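You operate a simulated robot arm through the tools that you are given. There is no shell and no other tool. Be economical: measure what you need, move in short steps, check, and stop when the job is done.

You run a simulated two-armed robot. Do the job below in one go: nothing can be reset, and whatever is moved stays where it is left.

JOB
Take the yellow block and put it on the cork top of the wooden bench. Put one of the order cards from the card holder on the wedge slip. Fetch the glue tin from the top of the white table and set it on the lower shelf of the wooden table. Pick up the jar that says "Primer" from the top of the white table with one hand, pass it to the other hand and put it on the top of the white counter. Stack the P80 sleeve carton from the top of the white table on top of the P120 sleeve carton. Fetch the white round brush from the top of the white table and stand it on the near end of the white counter. Count the glue pots on the top of the grey mat, then put as many of the foam scraps from the top of the grey mat on the cork top of the wooden bench. Any order will do. Set down upright: glue tin, jar, round brush.

Only the result counts: the job must be done as asked and must still hold three seconds after the hand-in. Knocking over, shifting, dropping, spilling or breaking anything else fails it.

ROBOT AND FRAMES
Two 7-joint arms with two-finger parallel grippers on one trunk, on a base that drives. Base frame: it is fixed to the floor where the robot stands at the start and does not move with it; the origin is under the middle of the robot, x ahead of it, y to its left, z up. Readings come in mm, rad, newtons and seconds.
The left shoulder is at the start at [60, 147, 543], the right one opposite. With the tool pointing down near the work surface each hand reaches from about 320 to 760 mm from the robot's upright axis, wherever it stands, measured 20 degrees to its own side. Places, roughly: cork top of the wooden bench [800, -3300, 900]; foam scrap (8x3x2 cm) [700, -2900, 900]; glue pot [750, -2500, 1000]; glue tin [-1000, 1250, 750]; jar [-750, 1250, 750]; lower shelf of the wooden table [900, 1500, 300]; near end of the white counter [900, 400, 900]; order card [-500, -250, 500]; round brush [-750, 1750, 750]; sleeve carton [-1000, 1750, 750]; top of the white counter [900, 300, 900]; wedge slip [500, 1250, 750]; yellow block (11x4x3 cm) [600, -200, 900]. Payload 3.43 kg a hand.
The tool frame of a hand sits at the grasp point between the pads (the TCP): z along the fingers, y along the line on which they close. The tips reach 30 mm beyond it. Largest opening 94 mm; finger width 28, thickness 10; the body of the gripper, 50 by 96 mm, starts 55 mm behind the TCP.
Orientation is that of the tool frame in the base frame, as a unit quaternion [w, x, y, z]. With the fingers straight down and closing along the base's y, the tool's x points along the base's -x, its y along +y and its z along -z.

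CONTROLS
- The arms move only by the tool move_arm. It takes "left_series", "right_series" or both (then of equal length, played together; a hand with none holds still); each is a list of rows, each an object of numbers (a shift or turn left out is 0, a gripper value left out holds the last): "gripper": the gripper command, from -1 (fully open) to 1 (shut), values between in proportion; "tx", "ty", "tz": the shift along the tool's x, y, z in mm; "ax", "ay", "az": the turn, a rotation vector about the tool's x, y, z in rad. In form: [{"gripper": .., "tx": .., "ty": .., "tz": .., "ax": .., "ay": .., "az": ..}, ...]. A call has 1 to 20 rows; each row is the pose to reach, as a shift and turn from the pose commanded when the call began, along the tool's axes at that moment. A row lasts 0.2 s, in which the tool goes at most 50 mm and 0.15 rad; a call with a longer step from one row to the next is refused whole, and so is a gripper value outside its range. Where a pose cannot be reached the arm comes as near as it can. A force on the tool above 40 N (or 10 N above the force at the start of the call, whichever is more), or a blocked arm, ends the call early, and 0.2 s more pass. Each finger travels about 72 mm/s and halts on what it meets, pressing with about 28 N; the grip force reading is that of the motor and also rises with nothing between the fingers. The clock runs only during rows and for 0.2 s after the last one: add rows that repeat a pose to give the fingers time. The reply holds the time, the measured pose of the TCP, the force on the tool along the base axes, the opening and the grip force, in the units named above and with some noise, with the torque about the TCP (base axes, N m) and any sound that the robot's microphone picked up.
- Cameras (640 x 400 px; columns grow to the right, rows downward): "scene" is now at [22, -27.1, 1135.1]; the picture's right is [-0.47, -0.88, 0.00], its down [-0.81, 0.43, -0.40] and it looks along [0.35, -0.19, -0.92] (base axes); focal length 214 px, centre (320, 200). "left" rides on the left gripper at [76, -14, -102] in its tool frame; the picture's right is [0.18, 0.98, 0.00], its down [-0.75, 0.14, -0.64] and it looks along [-0.63, 0.12, 0.77] (tool axes); focal length 243 px, centre (320, 200). "right" rides on the right gripper at [76, 14, -103] in its tool frame; the picture's right is [-0.18, 0.98, 0.00], its down [-0.75, -0.14, -0.64] and it looks along [-0.63, -0.12, 0.77] (tool axes); focal length 243 px, centre (320, 200). There is no depth. A picture from a camera that has moved, and an enlarged one, comes with that camera's place and axes in the base frame and with its lens.
- snapshot(camera): a new picture of that camera. The clock stands still meanwhile.
- slide_trunk(by): slides the trunk up (or, below 0, down) by that many mm; the arms and the scene camera ride with it, the base frame stays. It gives what a move gives, with no picture.
- steer(legs): drives the robot by 1 to 6 legs, each [ahead, left, turn to the left] in mm, mm and rad, along the robot's own axes; the way and the turn of a leg run together, so that a leg with both is an arc; at most 1500 mm and 3.142 rad a leg. The arms and the cameras ride along, it lands a little off, and it stops where it bumps. It gives what a move gives.
- turn_head(pan, tilt): turns the head with the scene camera to pan (to the left, within 1.501 rad either way) and tilt (down, from -0.506 to 1.204), counted from straight ahead of the robot. It gives what a move gives.
- close_up(camera, box): a new picture of the part [left, top, right, bottom] of that camera's present view, enlarged. The clock stands still meanwhile.
- job_done(): hands the job in; it is judged then, once.

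Work in short steps. Places have to be worked out from the pictures, the camera data and where the tool is seen: move nearer, look again, correct. Check each grasp and each placing, and mend what went wrong. You have 493 turns and 244 pictures in all, those below and enlarged ones among them. Open the grippers and draw the arms clear of the work before you hand the job in, unless the task says otherwise; then end with one line.

The tools are called after "Emit:" by a JSON object that holds its "op" and its "data". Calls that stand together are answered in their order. move_arm: Moves the arms, as the interface text tells. Its arguments: {"type":"object","properties":{"left_series":{"type":"array","items":{"type":"object","properties":{"gripper":{"type":"number"},"tx":{"type":"number"},"ty":{"type":"number"},"tz":{"type":"number"},"ax":{"type":"number"},"ay":{"type":"number"},"az":{"type":"number"}}}},"right_series":{"type":"array","items":{"type":"object","properties":{"gripper":{"type":"number"},"tx":{"type":"number"},"ty":{"type":"number"},"tz":{"type":"number"},"ax":{"type":"number"},"ay":{"type":"number"},"az":{"type":"number"}}}}},"required":[]} The other tools are called the same way: slide_trunk (by) slides the trunk up or down; steer (legs) drives the base; turn_head (pan, tilt) turns the head that bears the scene camera; snapshot (camera) takes a picture; close_up (camera, box) takes an enlarged picture of a part of a camera's view; job_done () hands the job in.

At the start:

```text
time: 0.0
left_tcp_pos: [280.5, 137.4, 1000.2]
left_orientation: [-0.001, 0.0, 1.0, -0.001]
left_contact_force: [0.5, 0.8, 0.0]
left_torque: [0.02, 0.02, 0.01]
left_finger_gap: 94.2
left_gripper_force: 0.0
right_tcp_pos: [302.3, -83.1, 1000.5]
right_orientation: [0.001, 0.0, 1.0, 0.001]
right_contact_force: [-0.2, 0.4, 0.2]
right_torque: [-0.03, -0.02, 0.02]
right_finger_gap: 94.1
right_gripper_force: 0.1
trunk travel left (down, up): [-250.0, 0.0]
robot x, y, heading: [1.0, 2.2, 0.0]
head pan, tilt: [-0.492, 1.164]
```

scene: 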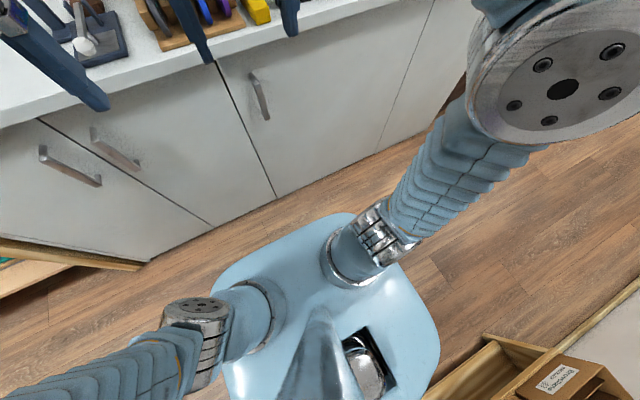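
right: 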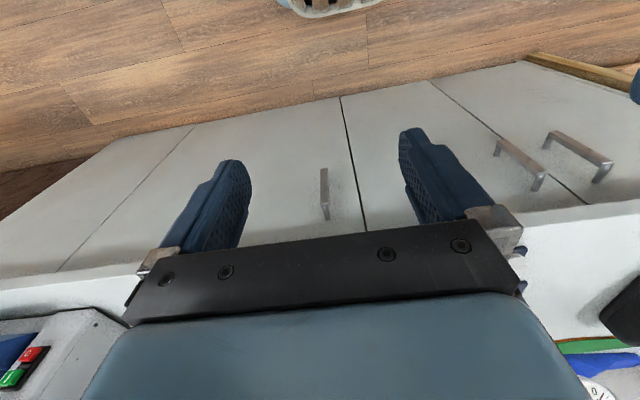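
left: 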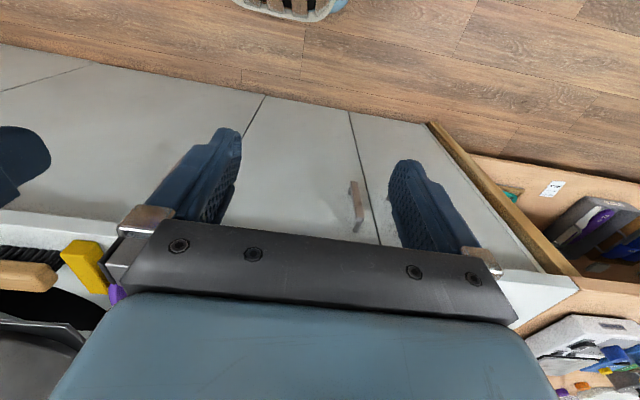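

I'll look around first: head straight ahead, with moderate tilt, to see the white counter.

Emit:
{"op": "turn_head", "data": {"pan": 0, "tilt": 0.6}}

Emit:
{"op": "snapshot", "data": {"camera": "scene"}}

Emit:
{"op": "turn_head", "data": {"pan": 1.3, "tilt": 0.5}}

Emit:
{"op": "snapshot", "data": {"camera": "scene"}}

Emit:
{"op": "turn_head", "data": {"pan": -1.3, "tilt": 0.5}}

Emit:
{"op": "snapshot", "data": {"camera": "scene"}}

```text
time: 1.0
left_tcp_pos: [280.6, 136.5, 1000.6]
left_orientation: [0.001, 0.0, 1.0, 0.0]
left_contact_force: [0.1, -0.3, 0.5]
left_torque: [-0.01, 0.02, 0.0]
left_finger_gap: 94.2
left_gripper_force: 0.1
right_tcp_pos: [300.6, -83.0, 998.9]
right_orientation: [0.001, 0.0, 1.0, 0.001]
right_contact_force: [0.1, -0.6, -0.4]
right_torque: [-0.04, 0.0, 0.01]
right_finger_gap: 93.7
right_gripper_force: 0.0
trunk travel left (down, up): [-250.0, 0.0]
robot x, y, heading: [-2.1, -0.8, -0.002]
head pan, tilt: [0.0, 0.6]
```

```text
240 pictures are left
camera scene: at [58.7, 0.5, 1177.6], right [0.0, -1.0, 0.0], down [-0.57, 0.0, -0.82], along [0.82, 0.0, -0.57], focal length 214 px, centre (320, 200)
```

scene: 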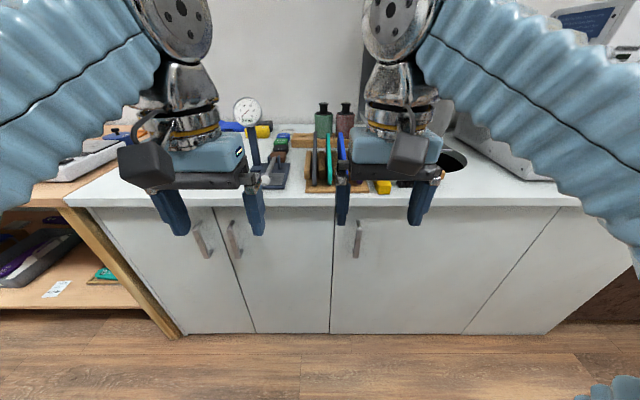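

```text
time: 2.5
left_tcp_pos: [280.4, 137.0, 1000.2]
left_orientation: [0.0, 0.0, 1.0, 0.001]
left_contact_force: [0.9, 0.6, 0.5]
left_torque: [0.02, 0.03, -0.02]
left_finger_gap: 94.3
left_gripper_force: 0.0
right_tcp_pos: [301.6, -83.2, 999.5]
right_orientation: [0.001, -0.001, 1.0, 0.001]
right_contact_force: [0.3, -0.4, 0.8]
right_torque: [0.03, -0.03, 0.0]
right_finger_gap: 94.2
right_gripper_force: 0.0
trunk travel left (down, up): [-250.0, 0.0]
robot x, y, heading: [-1.5, 2.0, -0.001]
head pan, tilt: [1.3, 0.499]
```

```text
239 pictures are left
camera scene: at [-5.2, 88.3, 1186.8], right [0.96, -0.27, 0.0], down [-0.13, -0.46, -0.88], along [0.24, 0.85, -0.48], focal length 214 px, centre (320, 200)
```

scene: 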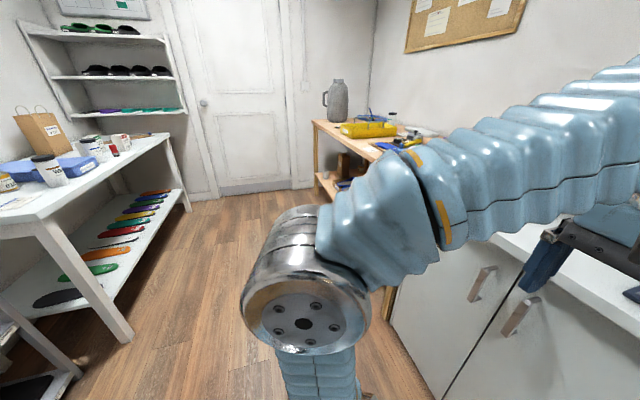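

```text
time: 4.8
left_tcp_pos: [281.0, 136.1, 998.8]
left_orientation: [0.0, 0.0, 1.0, 0.0]
left_contact_force: [0.2, -0.5, 0.1]
left_torque: [0.0, 0.0, -0.03]
left_finger_gap: 94.0
left_gripper_force: 0.0
right_tcp_pos: [300.4, -83.3, 1000.3]
right_orientation: [0.0, 0.0, 1.0, 0.002]
right_contact_force: [-0.8, 0.2, 0.1]
right_torque: [-0.01, -0.01, 0.0]
right_finger_gap: 94.0
right_gripper_force: 0.0
trunk travel left (down, up): [-250.0, 0.0]
robot x, y, heading: [-1.9, 2.5, -0.001]
head pan, tilt: [-1.3, 0.499]
```

```text
238 pictures are left
camera scene: at [-5.3, -87.1, 1186.8], right [-0.96, -0.27, 0.0], down [-0.13, 0.46, -0.88], along [0.23, -0.85, -0.48], focal length 214 px, centre (320, 200)
```

scene: 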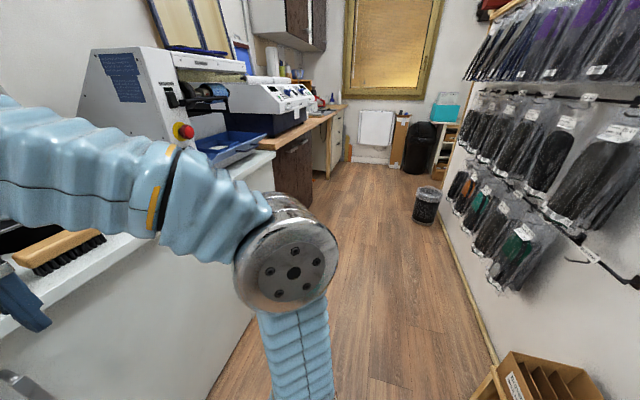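

I'll spread the hands to clear the head camera's view of the counter.

Emit:
{"op": "move_arm", "data": {"left_series": [{"ty": 40, "tz": -20}, {"ty": 80, "tz": -40}, {"ty": 120, "tz": -60}, {"ty": 160, "tz": -80}, {"ty": 200, "tz": -100}], "right_series": [{"ty": -40, "tz": -20}, {"ty": -80, "tz": -40}, {"ty": -120, "tz": -60}, {"ty": -160, "tz": -80}, {"ty": -200, "tz": -100}]}}

Emit:
{"op": "turn_head", "data": {"pan": 0, "tilt": 0.6}}

Emit:
{"op": "snapshot", "data": {"camera": "scene"}}

```text
time: 6.0
left_tcp_pos: [311.6, 326.7, 1001.4]
left_orientation: [0.002, 0.0, 1.0, 0.001]
left_contact_force: [1.0, -0.8, 0.1]
left_torque: [0.06, 0.05, -0.03]
left_finger_gap: 94.2
left_gripper_force: 0.2
left hand out of reach, approached as far as the arm can: row 1, 2, 3, 4, 5
right_tcp_pos: [364.7, -243.7, 996.8]
right_orientation: [0.0, 0.0, 1.0, 0.001]
right_contact_force: [0.9, -0.6, -0.3]
right_torque: [0.1, 0.06, -0.01]
right_finger_gap: 94.1
right_gripper_force: 0.0
right hand out of reach, approached as far as the arm can: row 1, 2, 3, 4, 5
trunk travel left (down, up): [-250.0, 0.0]
robot x, y, heading: [0.4, 1.2, 0.003]
head pan, tilt: [-1.3, 0.499]
```

```text
time: 7.5
left_tcp_pos: [309.0, 328.1, 1001.0]
left_orientation: [0.002, -0.001, 1.0, -0.001]
left_contact_force: [0.1, -0.3, 0.7]
left_torque: [-0.02, -0.03, 0.02]
left_finger_gap: 94.0
left_gripper_force: 0.1
right_tcp_pos: [362.0, -240.0, 998.7]
right_orientation: [0.001, 0.0, 1.0, 0.001]
right_contact_force: [1.1, 0.3, 1.1]
right_torque: [-0.01, 0.0, 0.0]
right_finger_gap: 94.0
right_gripper_force: 0.0
trunk travel left (down, up): [-250.0, 0.0]
robot x, y, heading: [1.0, -3.1, 0.002]
head pan, tilt: [0.0, 0.6]
```

```text
237 pictures are left
camera scene: at [58.8, 0.5, 1177.7], right [0.0, -1.0, 0.0], down [-0.56, 0.0, -0.83], along [0.83, 0.0, -0.56], focal length 214 px, centre (320, 200)
```

scene: 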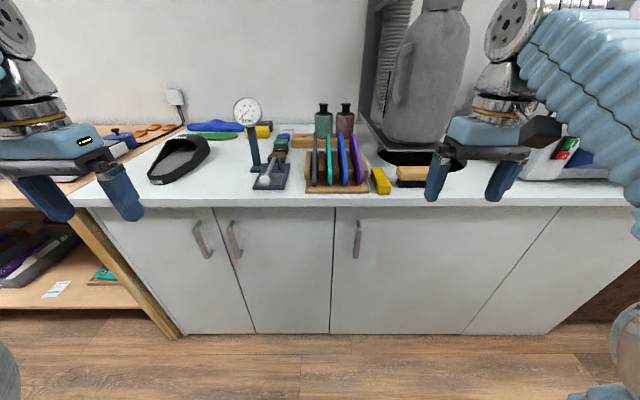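

Let me zoom in on the counter.

Emit:
{"op": "close_up", "data": {"camera": "scene", "box": [140, 90, 460, 230]}}

Emit:
{"op": "snapshot", "data": {"camera": "right"}}

Emit:
{"op": "snapshot", "data": {"camera": "left"}}

```text
2.00 times, centred on (300, 160) of scene
camera zoom: at [58.8, 0.5, 1177.7], right [0.0, -1.0, 0.0], down [-0.56, 0.0, -0.83], along [0.83, 0.0, -0.56], focal length 429 px, centre (360, 280)
```

zoom: 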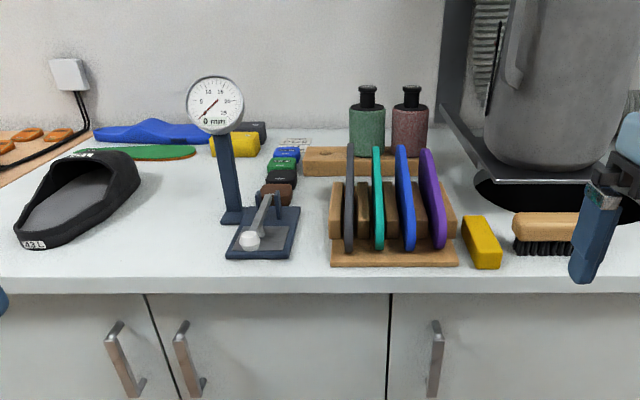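

```text
235 pictures are left
camera right: at [286.9, -226.4, 1100.5], right [0.18, 0.98, 0.0], down [0.75, -0.14, 0.64], along [0.63, -0.12, -0.77], focal length 243 px, centre (320, 200)
```

right: 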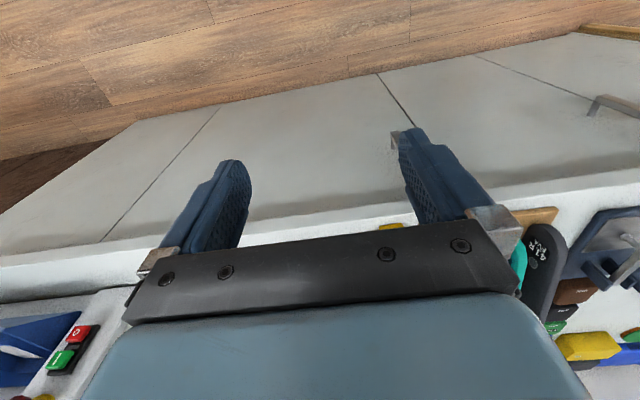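

```text
234 pictures are left
camera left: at [232.9, 312.6, 1103.4], right [-0.19, 0.98, 0.0], down [0.75, 0.14, 0.65], along [0.63, 0.12, -0.76], focal length 243 px, centre (320, 200)
```

left: 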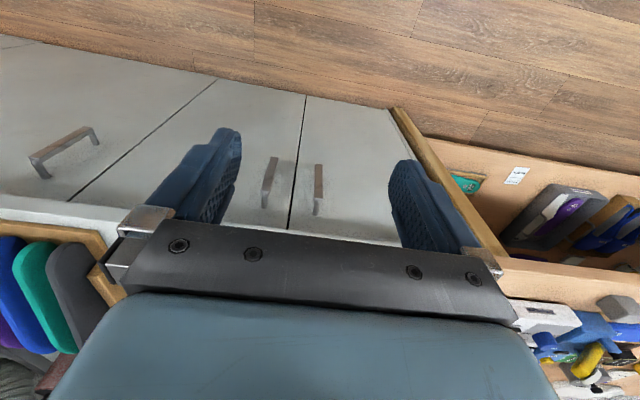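

The counter top is about z≈815 and the block spans x≈635–745 at y≈-200, along x. I'll bring the right hand above it, partly open, and look again.

Emit:
{"op": "move_arm", "data": {"right_series": [{"gripper": -0.2, "tx": -40, "ty": 5}, {"tx": -80, "ty": 10}, {"tx": -120, "ty": 15}, {"tx": -160, "ty": 20}, {"tx": -200, "ty": 25, "tz": 5}, {"tx": -240, "ty": 30, "tz": 15}, {"tx": -270, "ty": 35, "tz": 30}, {"tx": -300, "ty": 40, "tz": 50}]}}

Emit:
{"op": "snapshot", "data": {"camera": "right"}}

Emit:
{"op": "snapshot", "data": {"camera": "scene"}}

```text
time: 9.2
left_tcp_pos: [309.3, 329.2, 1000.4]
left_orientation: [0.002, -0.001, 1.0, -0.002]
left_contact_force: [0.7, 0.2, -0.4]
left_torque: [0.01, 0.03, -0.03]
left_finger_gap: 94.1
left_gripper_force: 0.1
right_tcp_pos: [557.4, -155.2, 919.7]
right_orientation: [0.003, 0.009, 1.0, -0.01]
right_contact_force: [0.0, 0.0, -0.2]
right_torque: [-0.01, 0.04, 0.01]
right_finger_gap: 56.4
right_gripper_force: 0.1
right hand out of reach, approached as far as the arm can: row 1, 2, 3, 4, 5, 6, 7, 8
trunk travel left (down, up): [-250.0, 0.0]
robot x, y, heading: [1.8, 3.6, 0.001]
head pan, tilt: [0.0, 0.6]
stopped in row 8 (right hand): the force on the tool passed its limit at 111 N (the readings are from after the stop); the commanded pose is now the measured one
```

```text
233 pictures are left
camera right: at [480.5, -136.8, 1021.2], right [0.2, 0.98, -0.02], down [0.75, -0.14, 0.65], along [0.63, -0.14, -0.76], focal length 243 px, centre (320, 200)
```

right: 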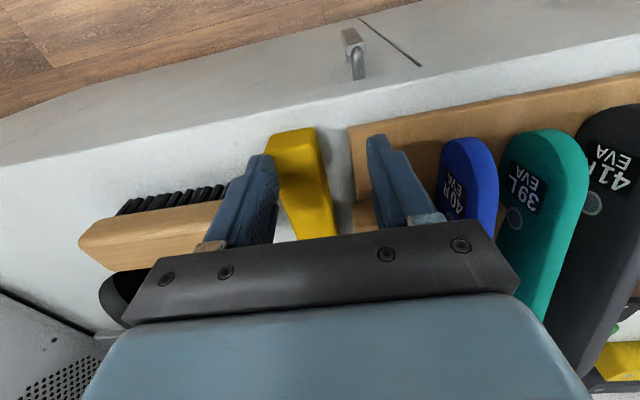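

```text
232 pictures are left
camera scene: at [58.9, 0.3, 1177.5], right [0.0, -1.0, 0.0], down [-0.57, 0.0, -0.82], along [0.82, 0.0, -0.57], focal length 214 px, centre (320, 200)
```

scene: 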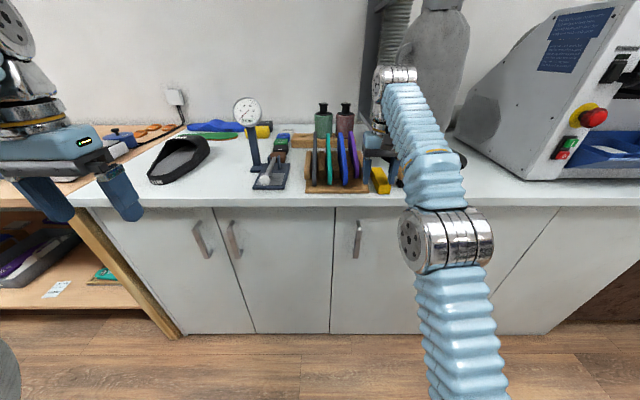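

The force limit tripped; I need to see what it touched. Zooming in.

Emit:
{"op": "close_up", "data": {"camera": "scene", "box": [260, 60, 500, 290]}}

```text
1.74 times, centred on (380, 175) of scene
camera zoom: at [58.9, 0.3, 1177.5], right [0.0, -1.0, 0.0], down [-0.57, 0.0, -0.82], along [0.82, 0.0, -0.57], focal length 373 px, centre (216, 244)
```

zoom: 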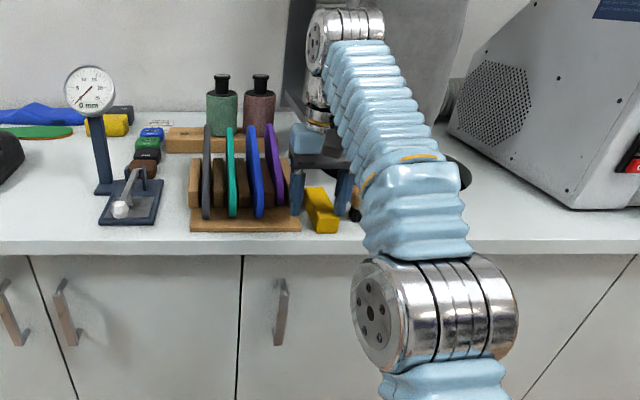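

The fingertip came down on the rack base; nothing appears moved. Triangulating again: block top z≈912, front at x≈528, y≈-162. Raising the hand.

Emit:
{"op": "move_arm", "data": {"right_series": [{"tz": -15}, {"tz": -35}, {"tz": -50}]}}

Emit:
{"op": "snapshot", "data": {"camera": "right"}}

Emit:
{"op": "close_up", "data": {"camera": "scene", "box": [280, 110, 440, 210]}}

```text
time: 10.0
left_tcp_pos: [308.6, 330.8, 1000.5]
left_orientation: [0.001, -0.001, 1.0, -0.002]
left_contact_force: [-0.3, -0.3, 0.8]
left_torque: [0.0, -0.01, 0.0]
left_finger_gap: 93.8
left_gripper_force: 0.0
right_tcp_pos: [532.3, -165.2, 931.7]
right_orientation: [0.004, 0.009, 1.0, -0.009]
right_contact_force: [-1.3, 0.4, 0.0]
right_torque: [0.01, -0.03, 0.01]
right_finger_gap: 56.3
right_gripper_force: 0.0
right hand out of reach, approached as far as the arm can: row 1, 2, 3
trunk travel left (down, up): [-250.0, 0.0]
robot x, y, heading: [0.4, 1.4, 0.001]
head pan, tilt: [0.0, 0.6]
```

```text
230 pictures are left
camera right: at [455.5, -147.4, 1034.5], right [0.2, 0.98, -0.02], down [0.75, -0.14, 0.65], along [0.64, -0.14, -0.76], focal length 243 px, centre (320, 200)
```

right: 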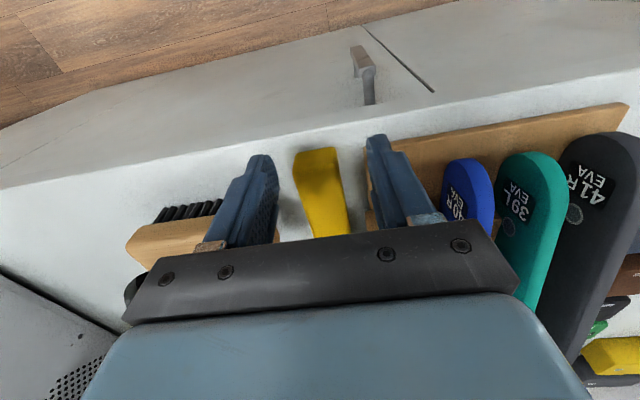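

```text
4.00 times, centred on (360, 160) of scene
camera zoom: at [58.5, 0.9, 1177.6], right [0.0, -1.0, 0.0], down [-0.56, 0.0, -0.83], along [0.83, 0.0, -0.56], focal length 858 px, centre (160, 360)
```

zoom: 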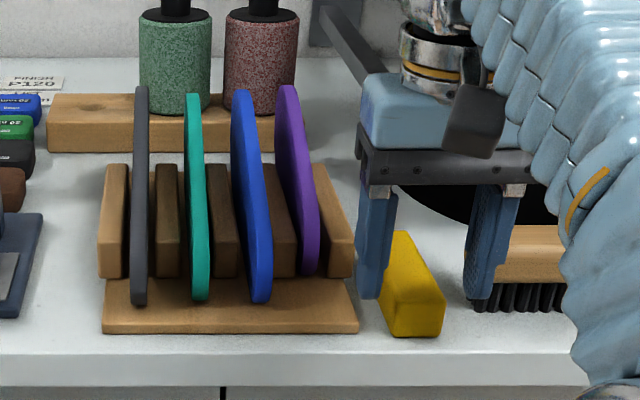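

The arm is near its reach limit here, so I'll retract the hand and drive closer to the counter.

Emit:
{"op": "move_arm", "data": {"right_series": [{"tx": 40, "tz": -15}, {"tx": 80, "tz": -30}, {"tx": 120, "ty": -10, "tz": -50}, {"tx": 150, "ty": -20, "tz": -70}]}}

Emit:
{"op": "steer", "data": {"legs": [[130, 0, 0]]}}

Emit:
{"op": "snapshot", "data": {"camera": "right"}}

```text
time: 11.0
left_tcp_pos: [309.9, 329.5, 1000.0]
left_orientation: [0.001, -0.001, 1.0, -0.003]
left_contact_force: [0.0, -0.4, -0.3]
left_torque: [0.06, 0.02, 0.02]
left_finger_gap: 94.0
left_gripper_force: 0.0
right_tcp_pos: [396.5, -175.1, 987.4]
right_orientation: [-0.009, 0.006, 1.0, -0.012]
right_contact_force: [-0.5, -1.5, 0.1]
right_torque: [0.07, 0.03, 0.0]
right_finger_gap: 56.5
right_gripper_force: 0.2
right hand out of reach, approached as far as the arm can: row 4
trunk travel left (down, up): [-250.0, 0.0]
robot x, y, heading: [-0.1, -0.7, 0.002]
head pan, tilt: [0.0, 0.6]
```

```text
time: 12.3
left_tcp_pos: [438.6, 330.1, 999.5]
left_orientation: [0.001, -0.002, 1.0, -0.003]
left_contact_force: [-0.3, -0.9, 0.0]
left_torque: [-0.04, 0.01, -0.02]
left_finger_gap: 93.9
left_gripper_force: 0.0
right_tcp_pos: [525.5, -176.1, 987.5]
right_orientation: [-0.009, 0.007, 1.0, -0.013]
right_contact_force: [-0.2, -0.6, 0.3]
right_torque: [0.01, -0.01, 0.03]
right_finger_gap: 56.5
right_gripper_force: 0.1
trunk travel left (down, up): [-250.0, 0.0]
robot x, y, heading: [127.9, 0.7, -0.0]
head pan, tilt: [0.0, 0.6]
```

```text
228 pictures are left
camera right: at [451.2, -158.3, 1091.1], right [0.2, 0.98, -0.03], down [0.76, -0.14, 0.63], along [0.62, -0.15, -0.77], focal length 243 px, centre (320, 200)
```

right: 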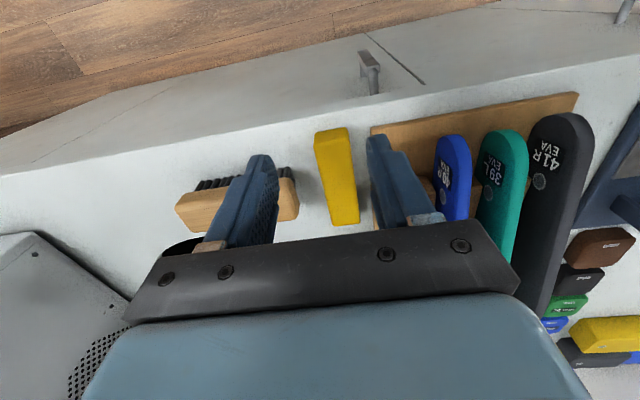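

Block: x 528–634, y≈-171, ~30 mm wide. Rack base edge ≈-138 and brush ≈-217, so I use a 50 mm opening centred at y≈-175 and come down partway.

Emit:
{"op": "move_arm", "data": {"right_series": [{"gripper": -0.06, "tx": -30}, {"tx": -53, "tz": 10}, {"tx": -53, "tz": 30}, {"tx": -53, "tz": 42}]}}

Emit:
{"op": "snapshot", "data": {"camera": "right"}}

Emit:
{"op": "close_up", "data": {"camera": "scene", "box": [280, 110, 480, 235]}}

```text
time: 13.3
left_tcp_pos: [439.4, 329.3, 1000.4]
left_orientation: [0.001, -0.002, 1.0, -0.002]
left_contact_force: [-0.6, -0.1, -0.1]
left_torque: [0.0, 0.03, 0.03]
left_finger_gap: 94.0
left_gripper_force: 0.1
right_tcp_pos: [578.2, -177.1, 945.4]
right_orientation: [-0.01, 0.007, 1.0, -0.013]
right_contact_force: [-0.6, 0.9, 0.2]
right_torque: [-0.01, 0.0, 0.02]
right_finger_gap: 49.8
right_gripper_force: 0.1
right hand out of reach, approached as far as the arm can: row 1
trunk travel left (down, up): [-250.0, 0.0]
robot x, y, heading: [129.4, -2.9, 0.001]
head pan, tilt: [0.0, 0.6]
```

```text
227 pictures are left
camera right: at [503.9, -159.6, 1049.0], right [0.2, 0.98, -0.03], down [0.76, -0.14, 0.63], along [0.62, -0.15, -0.77], focal length 243 px, centre (320, 200)
```

right: 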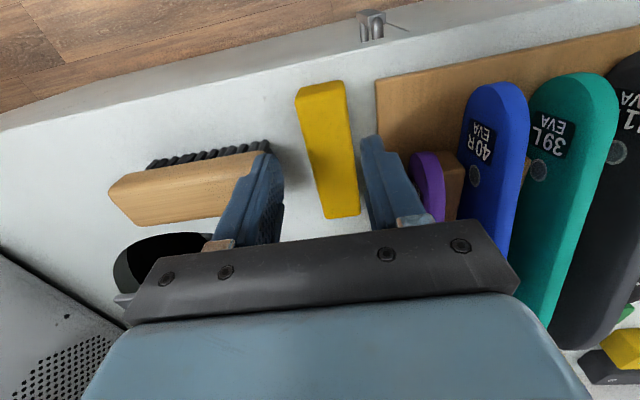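

```text
3.20 times, centred on (380, 172) of scene
camera zoom: at [188.5, 0.8, 1177.7], right [0.0, -1.0, 0.0], down [-0.56, 0.0, -0.83], along [0.83, 0.0, -0.56], focal length 686 px, centre (128, 288)
```

zoom: 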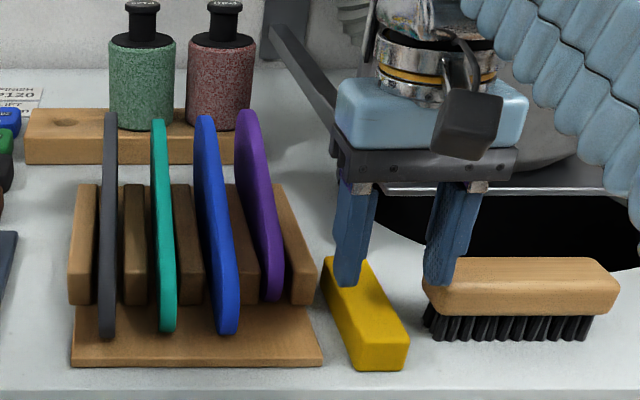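

Alignment is good (block centre ≈(585,-172)). Descending 30 mm and closing.

Emit:
{"op": "move_arm", "data": {"right_series": [{"tx": -3, "tz": 15}, {"tx": -4, "tz": 30}, {"tx": -4, "tz": 31, "gripper": 0.4}, {"tx": -4, "tz": 31, "gripper": 1}, {"tx": -4, "tz": 31, "gripper": 1}, {"tx": -4, "tz": 31, "gripper": 1}]}}

Emit:
{"op": "snapshot", "data": {"camera": "right"}}

```text
time: 14.7
left_tcp_pos: [437.8, 330.6, 1001.7]
left_orientation: [0.001, -0.001, 1.0, -0.003]
left_contact_force: [0.5, -1.0, 0.1]
left_torque: [0.01, 0.04, -0.01]
left_finger_gap: 93.7
left_gripper_force: 0.2
right_tcp_pos: [582.0, -179.0, 914.4]
right_orientation: [-0.008, 0.007, 1.0, -0.012]
right_contact_force: [4.7, -1.9, 15.5]
right_torque: [-0.01, -0.21, 0.36]
right_finger_gap: 33.8
right_gripper_force: 27.5
trunk travel left (down, up): [-250.0, 0.0]
robot x, y, heading: [129.4, -0.6, 0.004]
head pan, tilt: [0.0, 0.6]
```

```text
225 pictures are left
camera right: at [507.3, -161.0, 1017.2], right [0.2, 0.98, -0.03], down [0.76, -0.14, 0.63], along [0.62, -0.15, -0.77], focal length 243 px, centre (320, 200)
```

right: 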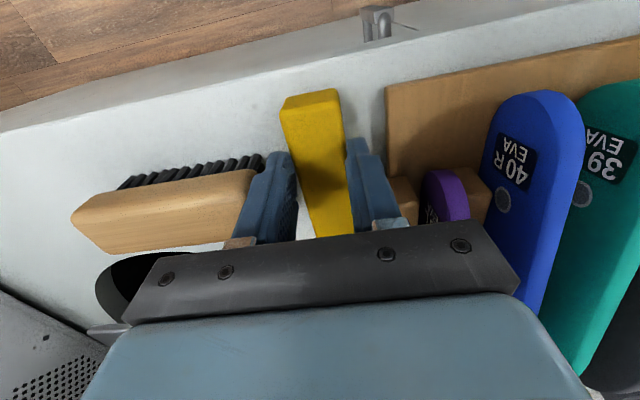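

The gap of 34 mm at 27 N suggests it is gripped. Lifting 50 mm and checking.

Emit:
{"op": "move_arm", "data": {"right_series": [{"tz": -10}, {"tz": -25}, {"tz": -45}, {"tz": -55}]}}

Emit:
{"op": "snapshot", "data": {"camera": "right"}}

Emit:
{"op": "snapshot", "data": {"camera": "scene"}}

```text
time: 15.7
left_tcp_pos: [439.1, 329.3, 999.7]
left_orientation: [0.001, -0.001, 1.0, -0.003]
left_contact_force: [0.9, -0.3, -0.7]
left_torque: [0.04, 0.0, -0.02]
left_finger_gap: 94.1
left_gripper_force: 0.1
right_tcp_pos: [583.5, -177.3, 968.2]
right_orientation: [-0.008, 0.006, 1.0, -0.011]
right_contact_force: [0.0, -0.3, -1.6]
right_torque: [0.01, 0.0, 0.0]
right_finger_gap: 33.2
right_gripper_force: 28.0
trunk travel left (down, up): [-250.0, 0.0]
robot x, y, heading: [130.4, 1.5, 0.005]
head pan, tilt: [0.0, 0.6]
```

```text
224 pictures are left
camera right: at [508.8, -159.5, 1072.5], right [0.2, 0.98, -0.03], down [0.76, -0.14, 0.63], along [0.62, -0.15, -0.77], focal length 243 px, centre (320, 200)
```

right: 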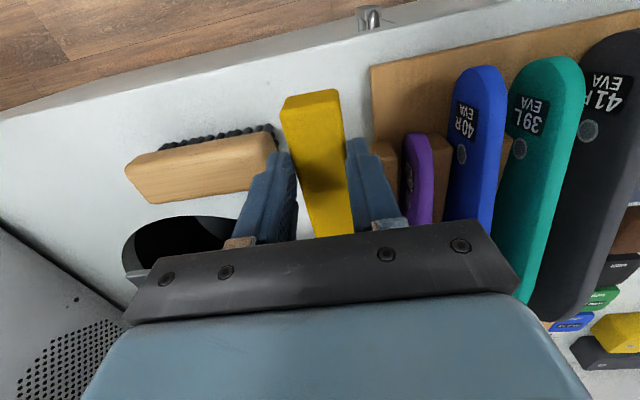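

```text
223 pictures are left
camera scene: at [188.5, 0.9, 1177.7], right [0.0, -1.0, 0.0], down [-0.57, 0.0, -0.82], along [0.82, 0.0, -0.57], focal length 214 px, centre (320, 200)
```

scene: 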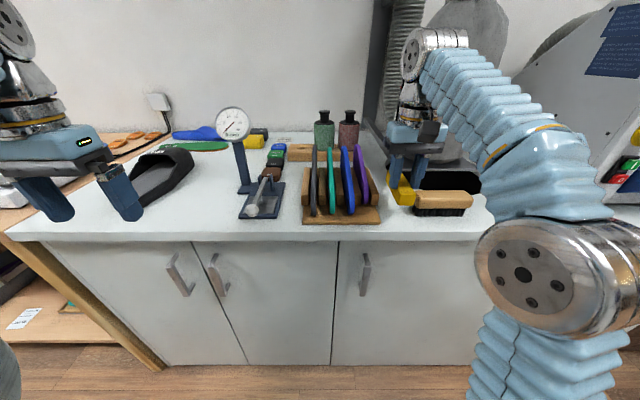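

Block is held securely. Retracting the hand, backing off, then strafing right toward the bench in stages.

Emit:
{"op": "move_arm", "data": {"right_series": [{"tx": 30, "tz": -10}, {"tx": 60, "tz": -20}, {"tx": 90, "tz": -25}, {"tx": 110, "tz": -25}]}}

Emit:
{"op": "steer", "data": {"legs": [[-200, 0, 0], [0, -1500, 0]]}}

Emit:
{"op": "turn_head", "data": {"pan": -0.6, "tilt": 0.5}}

Emit:
{"op": "snapshot", "data": {"camera": "scene"}}

```text
time: 16.7
left_tcp_pos: [439.1, 329.6, 999.8]
left_orientation: [0.001, -0.003, 1.0, -0.002]
left_contact_force: [0.0, 0.0, -0.3]
left_torque: [-0.03, -0.02, 0.04]
left_finger_gap: 94.0
left_gripper_force: 0.0
right_tcp_pos: [473.1, -174.6, 995.9]
right_orientation: [-0.009, 0.006, 1.0, -0.012]
right_contact_force: [0.5, -0.1, -0.9]
right_torque: [-0.03, 0.01, 0.02]
right_finger_gap: 33.1
right_gripper_force: 28.4
trunk travel left (down, up): [-250.0, 0.0]
robot x, y, heading: [132.8, -0.4, 0.002]
head pan, tilt: [0.0, 0.6]
```

```text
time: 25.4
left_tcp_pos: [241.3, -1191.4, 1000.3]
left_orientation: [0.001, -0.004, 1.0, -0.001]
left_contact_force: [1.2, 0.0, -0.7]
left_torque: [-0.01, 0.03, -0.01]
left_finger_gap: 94.1
left_gripper_force: 0.2
right_tcp_pos: [278.0, -1698.4, 995.6]
right_orientation: [-0.009, 0.005, 1.0, -0.012]
right_contact_force: [0.0, -0.1, -0.9]
right_torque: [0.0, 0.03, -0.02]
right_finger_gap: 33.2
right_gripper_force: 28.0
trunk travel left (down, up): [-250.0, 0.0]
robot x, y, heading: [-64.9, -1521.8, 0.001]
head pan, tilt: [0.0, 0.6]
```

```text
time: 26.4
left_tcp_pos: [241.9, -1193.3, 999.8]
left_orientation: [0.001, -0.003, 1.0, -0.002]
left_contact_force: [0.8, 0.4, -0.2]
left_torque: [-0.01, -0.02, -0.01]
left_finger_gap: 94.3
left_gripper_force: 0.1
right_tcp_pos: [277.8, -1699.6, 995.4]
right_orientation: [-0.01, 0.004, 1.0, -0.012]
right_contact_force: [0.1, 0.5, 0.2]
right_torque: [0.0, 0.03, -0.02]
right_finger_gap: 33.4
right_gripper_force: 28.1
trunk travel left (down, up): [-250.0, 0.0]
robot x, y, heading: [-64.3, -1522.3, 0.005]
head pan, tilt: [-0.6, 0.499]
```

```text
222 pictures are left
camera scene: at [-20.6, -1574.6, 1186.8], right [-0.56, -0.83, 0.0], down [-0.4, 0.27, -0.88], along [0.73, -0.49, -0.48], focal length 214 px, centre (320, 200)
```

scene: 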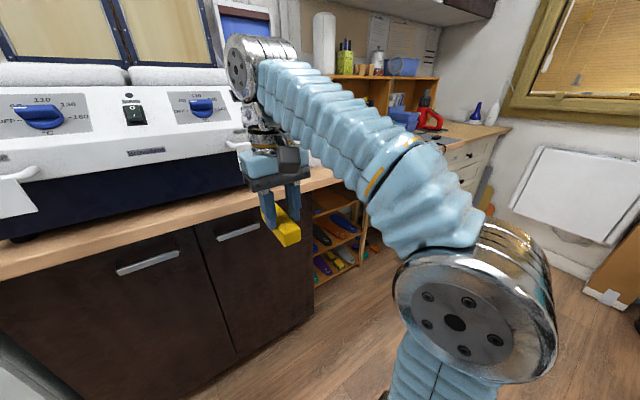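

Clear way ahead; strafing further right by 1000.

Emit:
{"op": "steer", "data": {"legs": [[0, -1000, 0]]}}

Emit:
{"op": "snapshot", "data": {"camera": "scene"}}

```text
time: 31.6
left_tcp_pos: [247.6, -2194.0, 1000.0]
left_orientation: [0.001, -0.006, 1.0, -0.003]
left_contact_force: [0.5, -0.5, 0.4]
left_torque: [-0.01, -0.01, 0.0]
left_finger_gap: 94.2
left_gripper_force: 0.2
right_tcp_pos: [283.7, -2697.6, 995.8]
right_orientation: [-0.009, 0.003, 1.0, -0.013]
right_contact_force: [0.5, 0.8, -1.2]
right_torque: [0.0, 0.0, 0.01]
right_finger_gap: 33.4
right_gripper_force: 28.0
trunk travel left (down, up): [-250.0, 0.0]
robot x, y, heading: [-60.8, -2522.1, 0.006]
head pan, tilt: [-0.6, 0.499]
```

```text
221 pictures are left
camera scene: at [-14.2, -2575.8, 1186.8], right [-0.56, -0.83, 0.0], down [-0.4, 0.27, -0.88], along [0.73, -0.49, -0.48], focal length 214 px, centre (320, 200)
```

scene: 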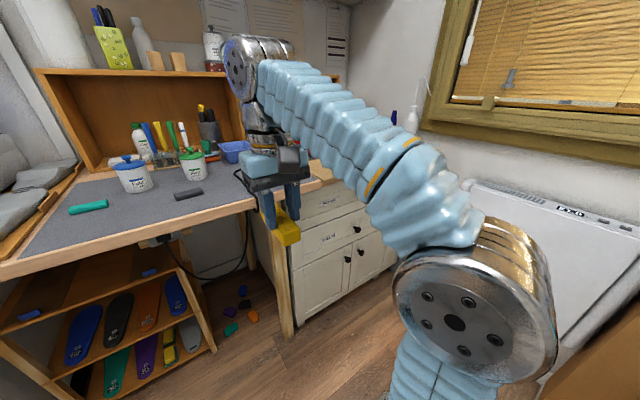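

I see the grey mat with glue pots and foam scraps. Look straight ahead and with the arm aside.

Emit:
{"op": "turn_head", "data": {"pan": 0.1, "tilt": 0.45}}

Emit:
{"op": "snapshot", "data": {"camera": "scene"}}

Emit:
{"op": "turn_head", "data": {"pan": -0.9, "tilt": 0.45}}

Emit:
{"op": "snapshot", "data": {"camera": "scene"}}

```text
time: 32.7
left_tcp_pos: [246.7, -2193.2, 1000.4]
left_orientation: [0.0, -0.006, 1.0, -0.003]
left_contact_force: [0.2, 0.0, -0.4]
left_torque: [-0.01, 0.01, 0.0]
left_finger_gap: 93.9
left_gripper_force: 0.1
right_tcp_pos: [284.4, -2698.2, 996.5]
right_orientation: [-0.009, 0.002, 1.0, -0.013]
right_contact_force: [0.0, 0.6, -1.1]
right_torque: [0.01, 0.02, -0.03]
right_finger_gap: 33.1
right_gripper_force: 28.2
trunk travel left (down, up): [-250.0, 0.0]
robot x, y, heading: [-59.7, -2526.6, 0.006]
head pan, tilt: [0.099, 0.45]
```

```text
220 pictures are left
camera scene: at [1.7, -2515.3, 1191.2], right [0.11, -0.99, 0.0], down [-0.43, -0.05, -0.9], along [0.9, 0.1, -0.44], focal length 214 px, centre (320, 200)
```

scene: 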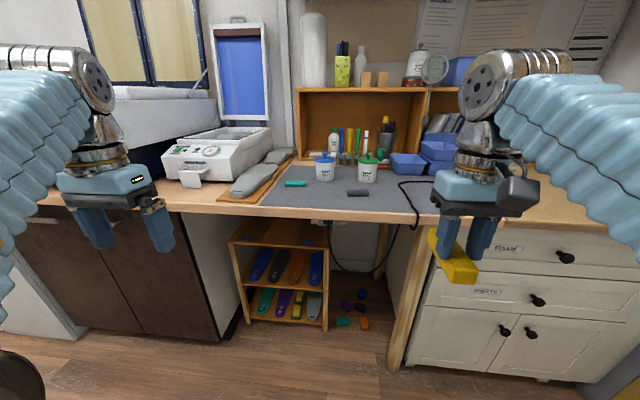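

```text
time: 33.9
left_tcp_pos: [247.2, -2194.1, 999.3]
left_orientation: [0.001, -0.006, 1.0, -0.002]
left_contact_force: [0.1, 0.0, 0.6]
left_torque: [0.01, -0.01, 0.0]
left_finger_gap: 93.9
left_gripper_force: 0.0
right_tcp_pos: [284.1, -2697.6, 996.1]
right_orientation: [-0.009, 0.002, 1.0, -0.012]
right_contact_force: [0.5, -0.5, -1.8]
right_torque: [0.02, 0.02, 0.04]
right_finger_gap: 33.1
right_gripper_force: 28.2
trunk travel left (down, up): [-250.0, 0.0]
robot x, y, heading: [-63.2, -2523.4, 0.006]
head pan, tilt: [-0.901, 0.45]
```

```text
219 pictures are left
camera scene: at [-32.0, -2596.6, 1191.2], right [-0.78, -0.63, 0.0], down [-0.27, 0.34, -0.9], along [0.57, -0.7, -0.44], focal length 214 px, centre (320, 200)
```

scene: 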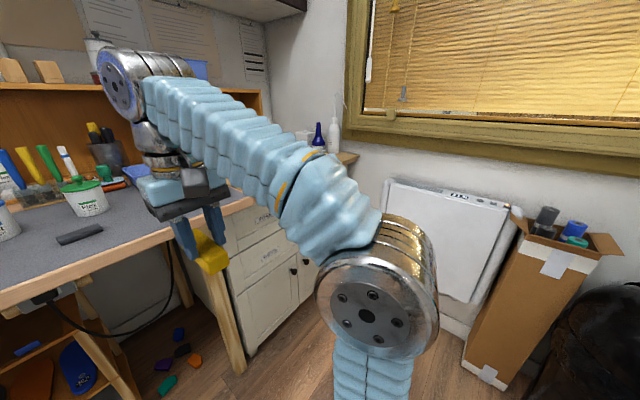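

Two glue pots visible so far (to be checked closely). Strafing 500 more right to face the drawer unit, then looking at its top.

Emit:
{"op": "steer", "data": {"legs": [[0, -500, 0]]}}

Emit:
{"op": "turn_head", "data": {"pan": 0.0, "tilt": 0.5}}

Emit:
{"op": "snapshot", "data": {"camera": "scene"}}

Emit:
{"op": "snapshot", "data": {"camera": "right"}}

```text
time: 36.9
left_tcp_pos: [251.1, -2706.9, 999.9]
left_orientation: [0.001, -0.005, 1.0, -0.003]
left_contact_force: [0.4, 0.4, -0.1]
left_torque: [-0.01, 0.01, 0.0]
left_finger_gap: 94.0
left_gripper_force: 0.1
right_tcp_pos: [288.8, -3210.9, 995.5]
right_orientation: [-0.008, 0.002, 1.0, -0.012]
right_contact_force: [0.0, 0.0, -1.0]
right_torque: [-0.02, 0.0, 0.0]
right_finger_gap: 33.2
right_gripper_force: 28.1
trunk travel left (down, up): [-250.0, 0.0]
robot x, y, heading: [-56.8, -3036.5, 0.012]
head pan, tilt: [-0.901, 0.45]
```

```text
time: 38.1
left_tcp_pos: [251.2, -2706.2, 1000.1]
left_orientation: [0.001, -0.005, 1.0, -0.003]
left_contact_force: [0.6, -0.6, 0.0]
left_torque: [0.02, -0.02, -0.01]
left_finger_gap: 94.0
left_gripper_force: 0.0
right_tcp_pos: [289.6, -3212.0, 997.1]
right_orientation: [-0.009, 0.003, 1.0, -0.013]
right_contact_force: [0.6, -0.6, -0.5]
right_torque: [0.0, 0.04, -0.02]
right_finger_gap: 33.2
right_gripper_force: 27.7
trunk travel left (down, up): [-250.0, 0.0]
robot x, y, heading: [-57.6, -3036.4, 0.003]
head pan, tilt: [0.0, 0.499]
```

```text
218 pictures are left
camera scene: at [5.3, -3037.4, 1186.8], right [0.01, -1.0, 0.0], down [-0.48, 0.0, -0.88], along [0.88, 0.01, -0.48], focal length 214 px, centre (320, 200)
```

scene: 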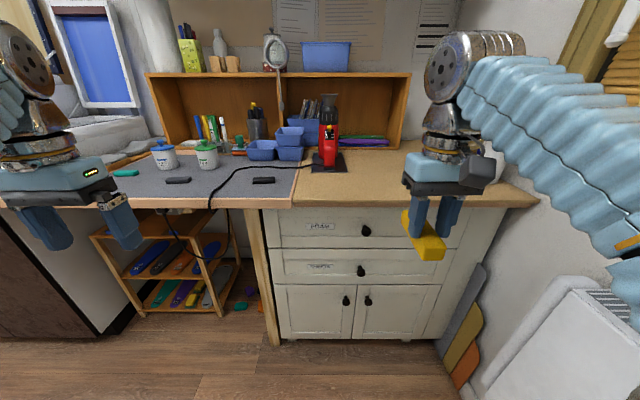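

```text
217 pictures are left
camera right: at [214.2, -3194.0, 1099.0], right [0.19, 0.98, -0.03], down [0.76, -0.13, 0.63], along [0.62, -0.14, -0.77], focal length 243 px, centre (320, 200)
```

right: 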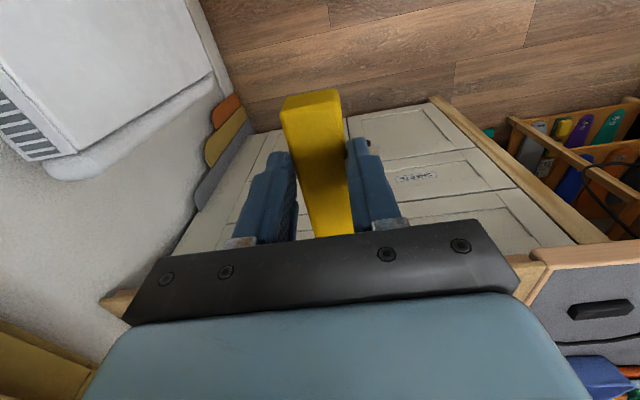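

Emit:
{"op": "close_up", "data": {"camera": "scene", "box": [90, 90, 410, 220]}}

```text
2.00 times, centred on (250, 155) of scene
camera zoom: at [5.3, -3037.4, 1186.8], right [0.01, -1.0, 0.0], down [-0.48, 0.0, -0.88], along [0.88, 0.01, -0.48], focal length 429 px, centre (460, 290)
```

zoom: 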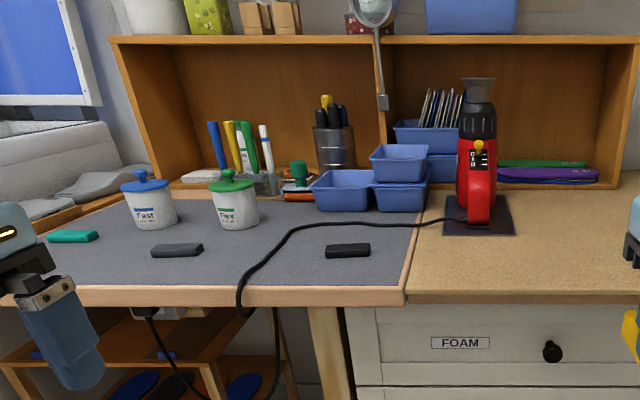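

Two glue pots (FAST, FLEX) on the mat → two foam scraps to move; three scraps are there. Driving 150 ahead and re-imaging for depth.

Emit:
{"op": "steer", "data": {"legs": [[150, 0, 0]]}}

Emit:
{"op": "close_up", "data": {"camera": "scene", "box": [90, 90, 410, 220]}}

Emit:
{"op": "snapshot", "data": {"camera": "right"}}

```text
time: 39.5
left_tcp_pos: [400.2, -2704.8, 1000.2]
left_orientation: [0.001, -0.007, 1.0, -0.002]
left_contact_force: [-0.6, 0.4, -0.4]
left_torque: [-0.03, -0.01, -0.01]
left_finger_gap: 94.0
left_gripper_force: 0.1
right_tcp_pos: [439.3, -3210.1, 996.1]
right_orientation: [-0.009, 0.002, 1.0, -0.012]
right_contact_force: [0.0, 0.6, -1.1]
right_torque: [0.01, -0.01, 0.01]
right_finger_gap: 33.4
right_gripper_force: 27.9
trunk travel left (down, up): [-250.0, 0.0]
robot x, y, heading: [90.8, -3036.0, 0.01]
head pan, tilt: [0.0, 0.499]
```

```text
2.00 times, centred on (250, 155) of scene
camera zoom: at [155.2, -3036.0, 1186.8], right [0.01, -1.0, 0.0], down [-0.48, 0.0, -0.88], along [0.88, 0.01, -0.48], focal length 429 px, centre (460, 290)
```

zoom: 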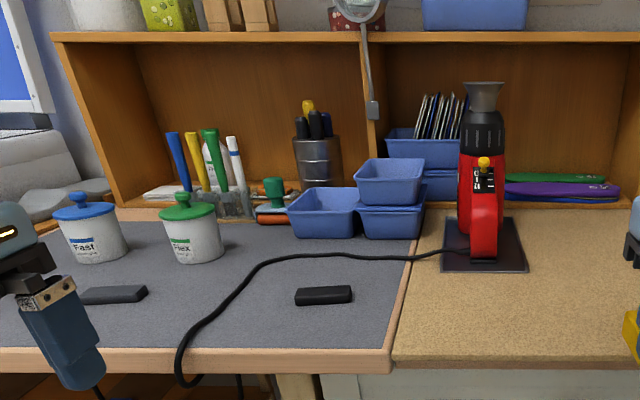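

```text
214 pictures are left
camera right: at [364.4, -3192.3, 1099.0], right [0.19, 0.98, -0.03], down [0.76, -0.13, 0.63], along [0.62, -0.14, -0.77], focal length 243 px, centre (320, 200)
```

right: 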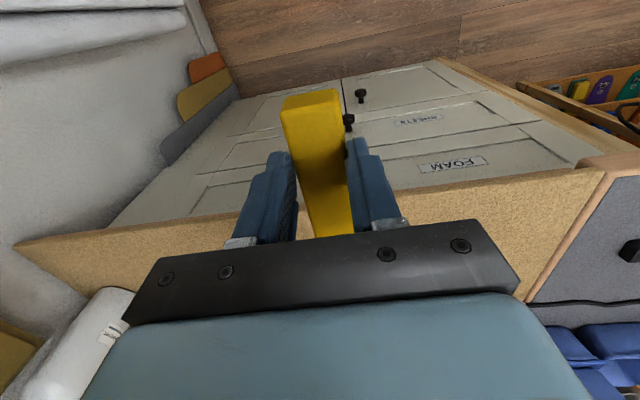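

Bench top ≈ z 898, front edge x≈532. Driving 65 closer, then setting the block on the cork at about (645,-3215).

Emit:
{"op": "steer", "data": {"legs": [[65, 0, 0]]}}

Emit:
{"op": "move_arm", "data": {"right_series": [{"tx": -40}, {"tx": -80, "tz": 5}, {"tx": -110, "tz": 15}, {"tx": -130, "tz": 30}]}}

Emit:
{"op": "snapshot", "data": {"camera": "right"}}

Emit:
{"op": "snapshot", "data": {"camera": "scene"}}

```text
time: 40.5
left_tcp_pos: [466.0, -2704.0, 1001.2]
left_orientation: [0.002, -0.006, 1.0, -0.002]
left_contact_force: [-0.6, -1.0, 0.2]
left_torque: [-0.01, -0.04, 0.01]
left_finger_gap: 94.0
left_gripper_force: 0.0
right_tcp_pos: [504.4, -3208.0, 996.1]
right_orientation: [-0.008, 0.002, 1.0, -0.012]
right_contact_force: [-0.3, 0.1, -0.7]
right_torque: [-0.01, 0.04, 0.05]
right_finger_gap: 33.1
right_gripper_force: 28.5
trunk travel left (down, up): [-250.0, 0.0]
robot x, y, heading: [158.4, -3038.2, 0.005]
head pan, tilt: [0.0, 0.499]
```

```text
time: 41.5
left_tcp_pos: [465.5, -2705.2, 999.6]
left_orientation: [0.0, -0.006, 1.0, -0.002]
left_contact_force: [0.8, -0.7, -1.1]
left_torque: [-0.01, -0.02, 0.0]
left_finger_gap: 94.2
left_gripper_force: 0.0
right_tcp_pos: [636.5, -3210.2, 964.0]
right_orientation: [-0.008, 0.001, 1.0, -0.012]
right_contact_force: [-0.2, 0.8, -1.7]
right_torque: [0.02, 0.02, 0.0]
right_finger_gap: 32.7
right_gripper_force: 28.0
right hand out of reach, approached as far as the arm can: row 1, 2, 3
trunk travel left (down, up): [-250.0, 0.0]
robot x, y, heading: [158.5, -3038.9, 0.008]
head pan, tilt: [0.0, 0.499]
```

```text
213 pictures are left
camera right: at [561.0, -3192.6, 1066.9], right [0.19, 0.98, -0.03], down [0.76, -0.13, 0.63], along [0.62, -0.14, -0.77], focal length 243 px, centre (320, 200)
```

right: 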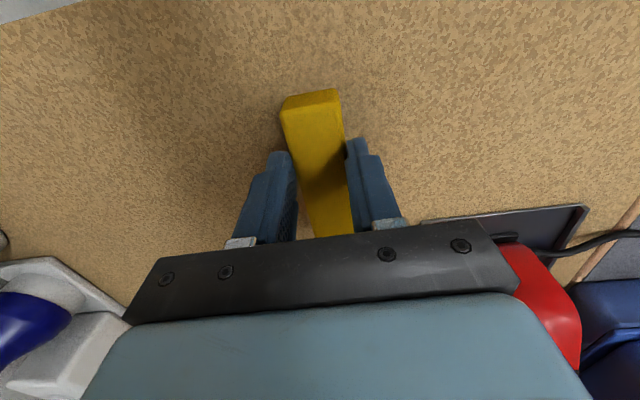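

```text
212 pictures are left
camera scene: at [221.3, -3035.5, 1186.7], right [0.01, -1.0, 0.0], down [-0.48, 0.0, -0.88], along [0.88, 0.01, -0.48], focal length 214 px, centre (320, 200)
```

scene: 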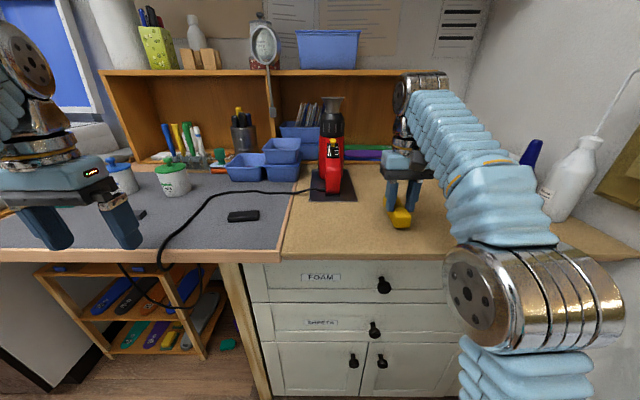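

Clear cork below. Lowering gently until contact.

Emit:
{"op": "move_arm", "data": {"right_series": [{"tz": 8}, {"tz": 14}, {"tz": 18}, {"tz": 21}, {"tz": 23}, {"tz": 25}]}}

```text
time: 42.9
left_tcp_pos: [463.8, -2704.0, 1001.5]
left_orientation: [0.002, -0.006, 1.0, -0.002]
left_contact_force: [0.1, -0.3, -0.6]
left_torque: [0.01, 0.03, 0.02]
left_finger_gap: 94.1
left_gripper_force: 0.0
right_tcp_pos: [632.5, -3211.3, 939.2]
right_orientation: [-0.008, 0.002, 1.0, -0.012]
right_contact_force: [0.3, -1.2, 36.4]
right_torque: [0.31, 0.1, 0.07]
right_finger_gap: 33.4
right_gripper_force: 28.0
trunk travel left (down, up): [-250.0, 0.0]
robot x, y, heading: [158.5, -3036.5, 0.011]
head pan, tilt: [0.0, 0.499]
```

Contact (36 N up at TCP z 939). Opening the fingers modestly and rising.

Emit:
{"op": "move_arm", "data": {"right_series": [{"tz": -1, "gripper": 0.1}, {"tz": -1, "gripper": -0.2}, {"tz": -1, "gripper": -0.2}, {"tz": -20}, {"tz": -40}, {"tz": -50}]}}

Emit:
{"op": "snapshot", "data": {"camera": "right"}}

```text
time: 44.3
left_tcp_pos: [466.6, -2703.5, 1002.5]
left_orientation: [0.0, -0.006, 1.0, -0.003]
left_contact_force: [0.2, -0.3, -0.8]
left_torque: [0.0, 0.0, -0.02]
left_finger_gap: 94.1
left_gripper_force: 0.0
right_tcp_pos: [633.3, -3210.3, 967.9]
right_orientation: [-0.008, 0.002, 1.0, -0.011]
right_contact_force: [1.4, -0.4, -0.2]
right_torque: [0.01, -0.04, 0.01]
right_finger_gap: 56.4
right_gripper_force: 0.0
right hand out of reach, approached as far as the arm can: row 5, 6
trunk travel left (down, up): [-250.0, 0.0]
robot x, y, heading: [159.6, -3036.4, 0.013]
head pan, tilt: [0.0, 0.499]
```

```text
211 pictures are left
camera right: at [559.3, -3193.3, 1070.9], right [0.19, 0.98, -0.03], down [0.76, -0.13, 0.64], along [0.62, -0.14, -0.77], focal length 243 px, centre (320, 200)
```

right: 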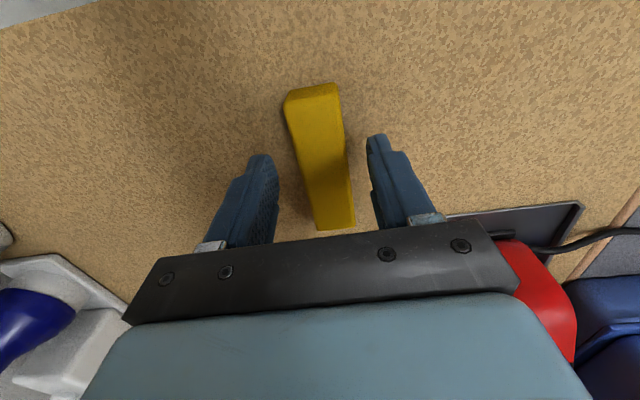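

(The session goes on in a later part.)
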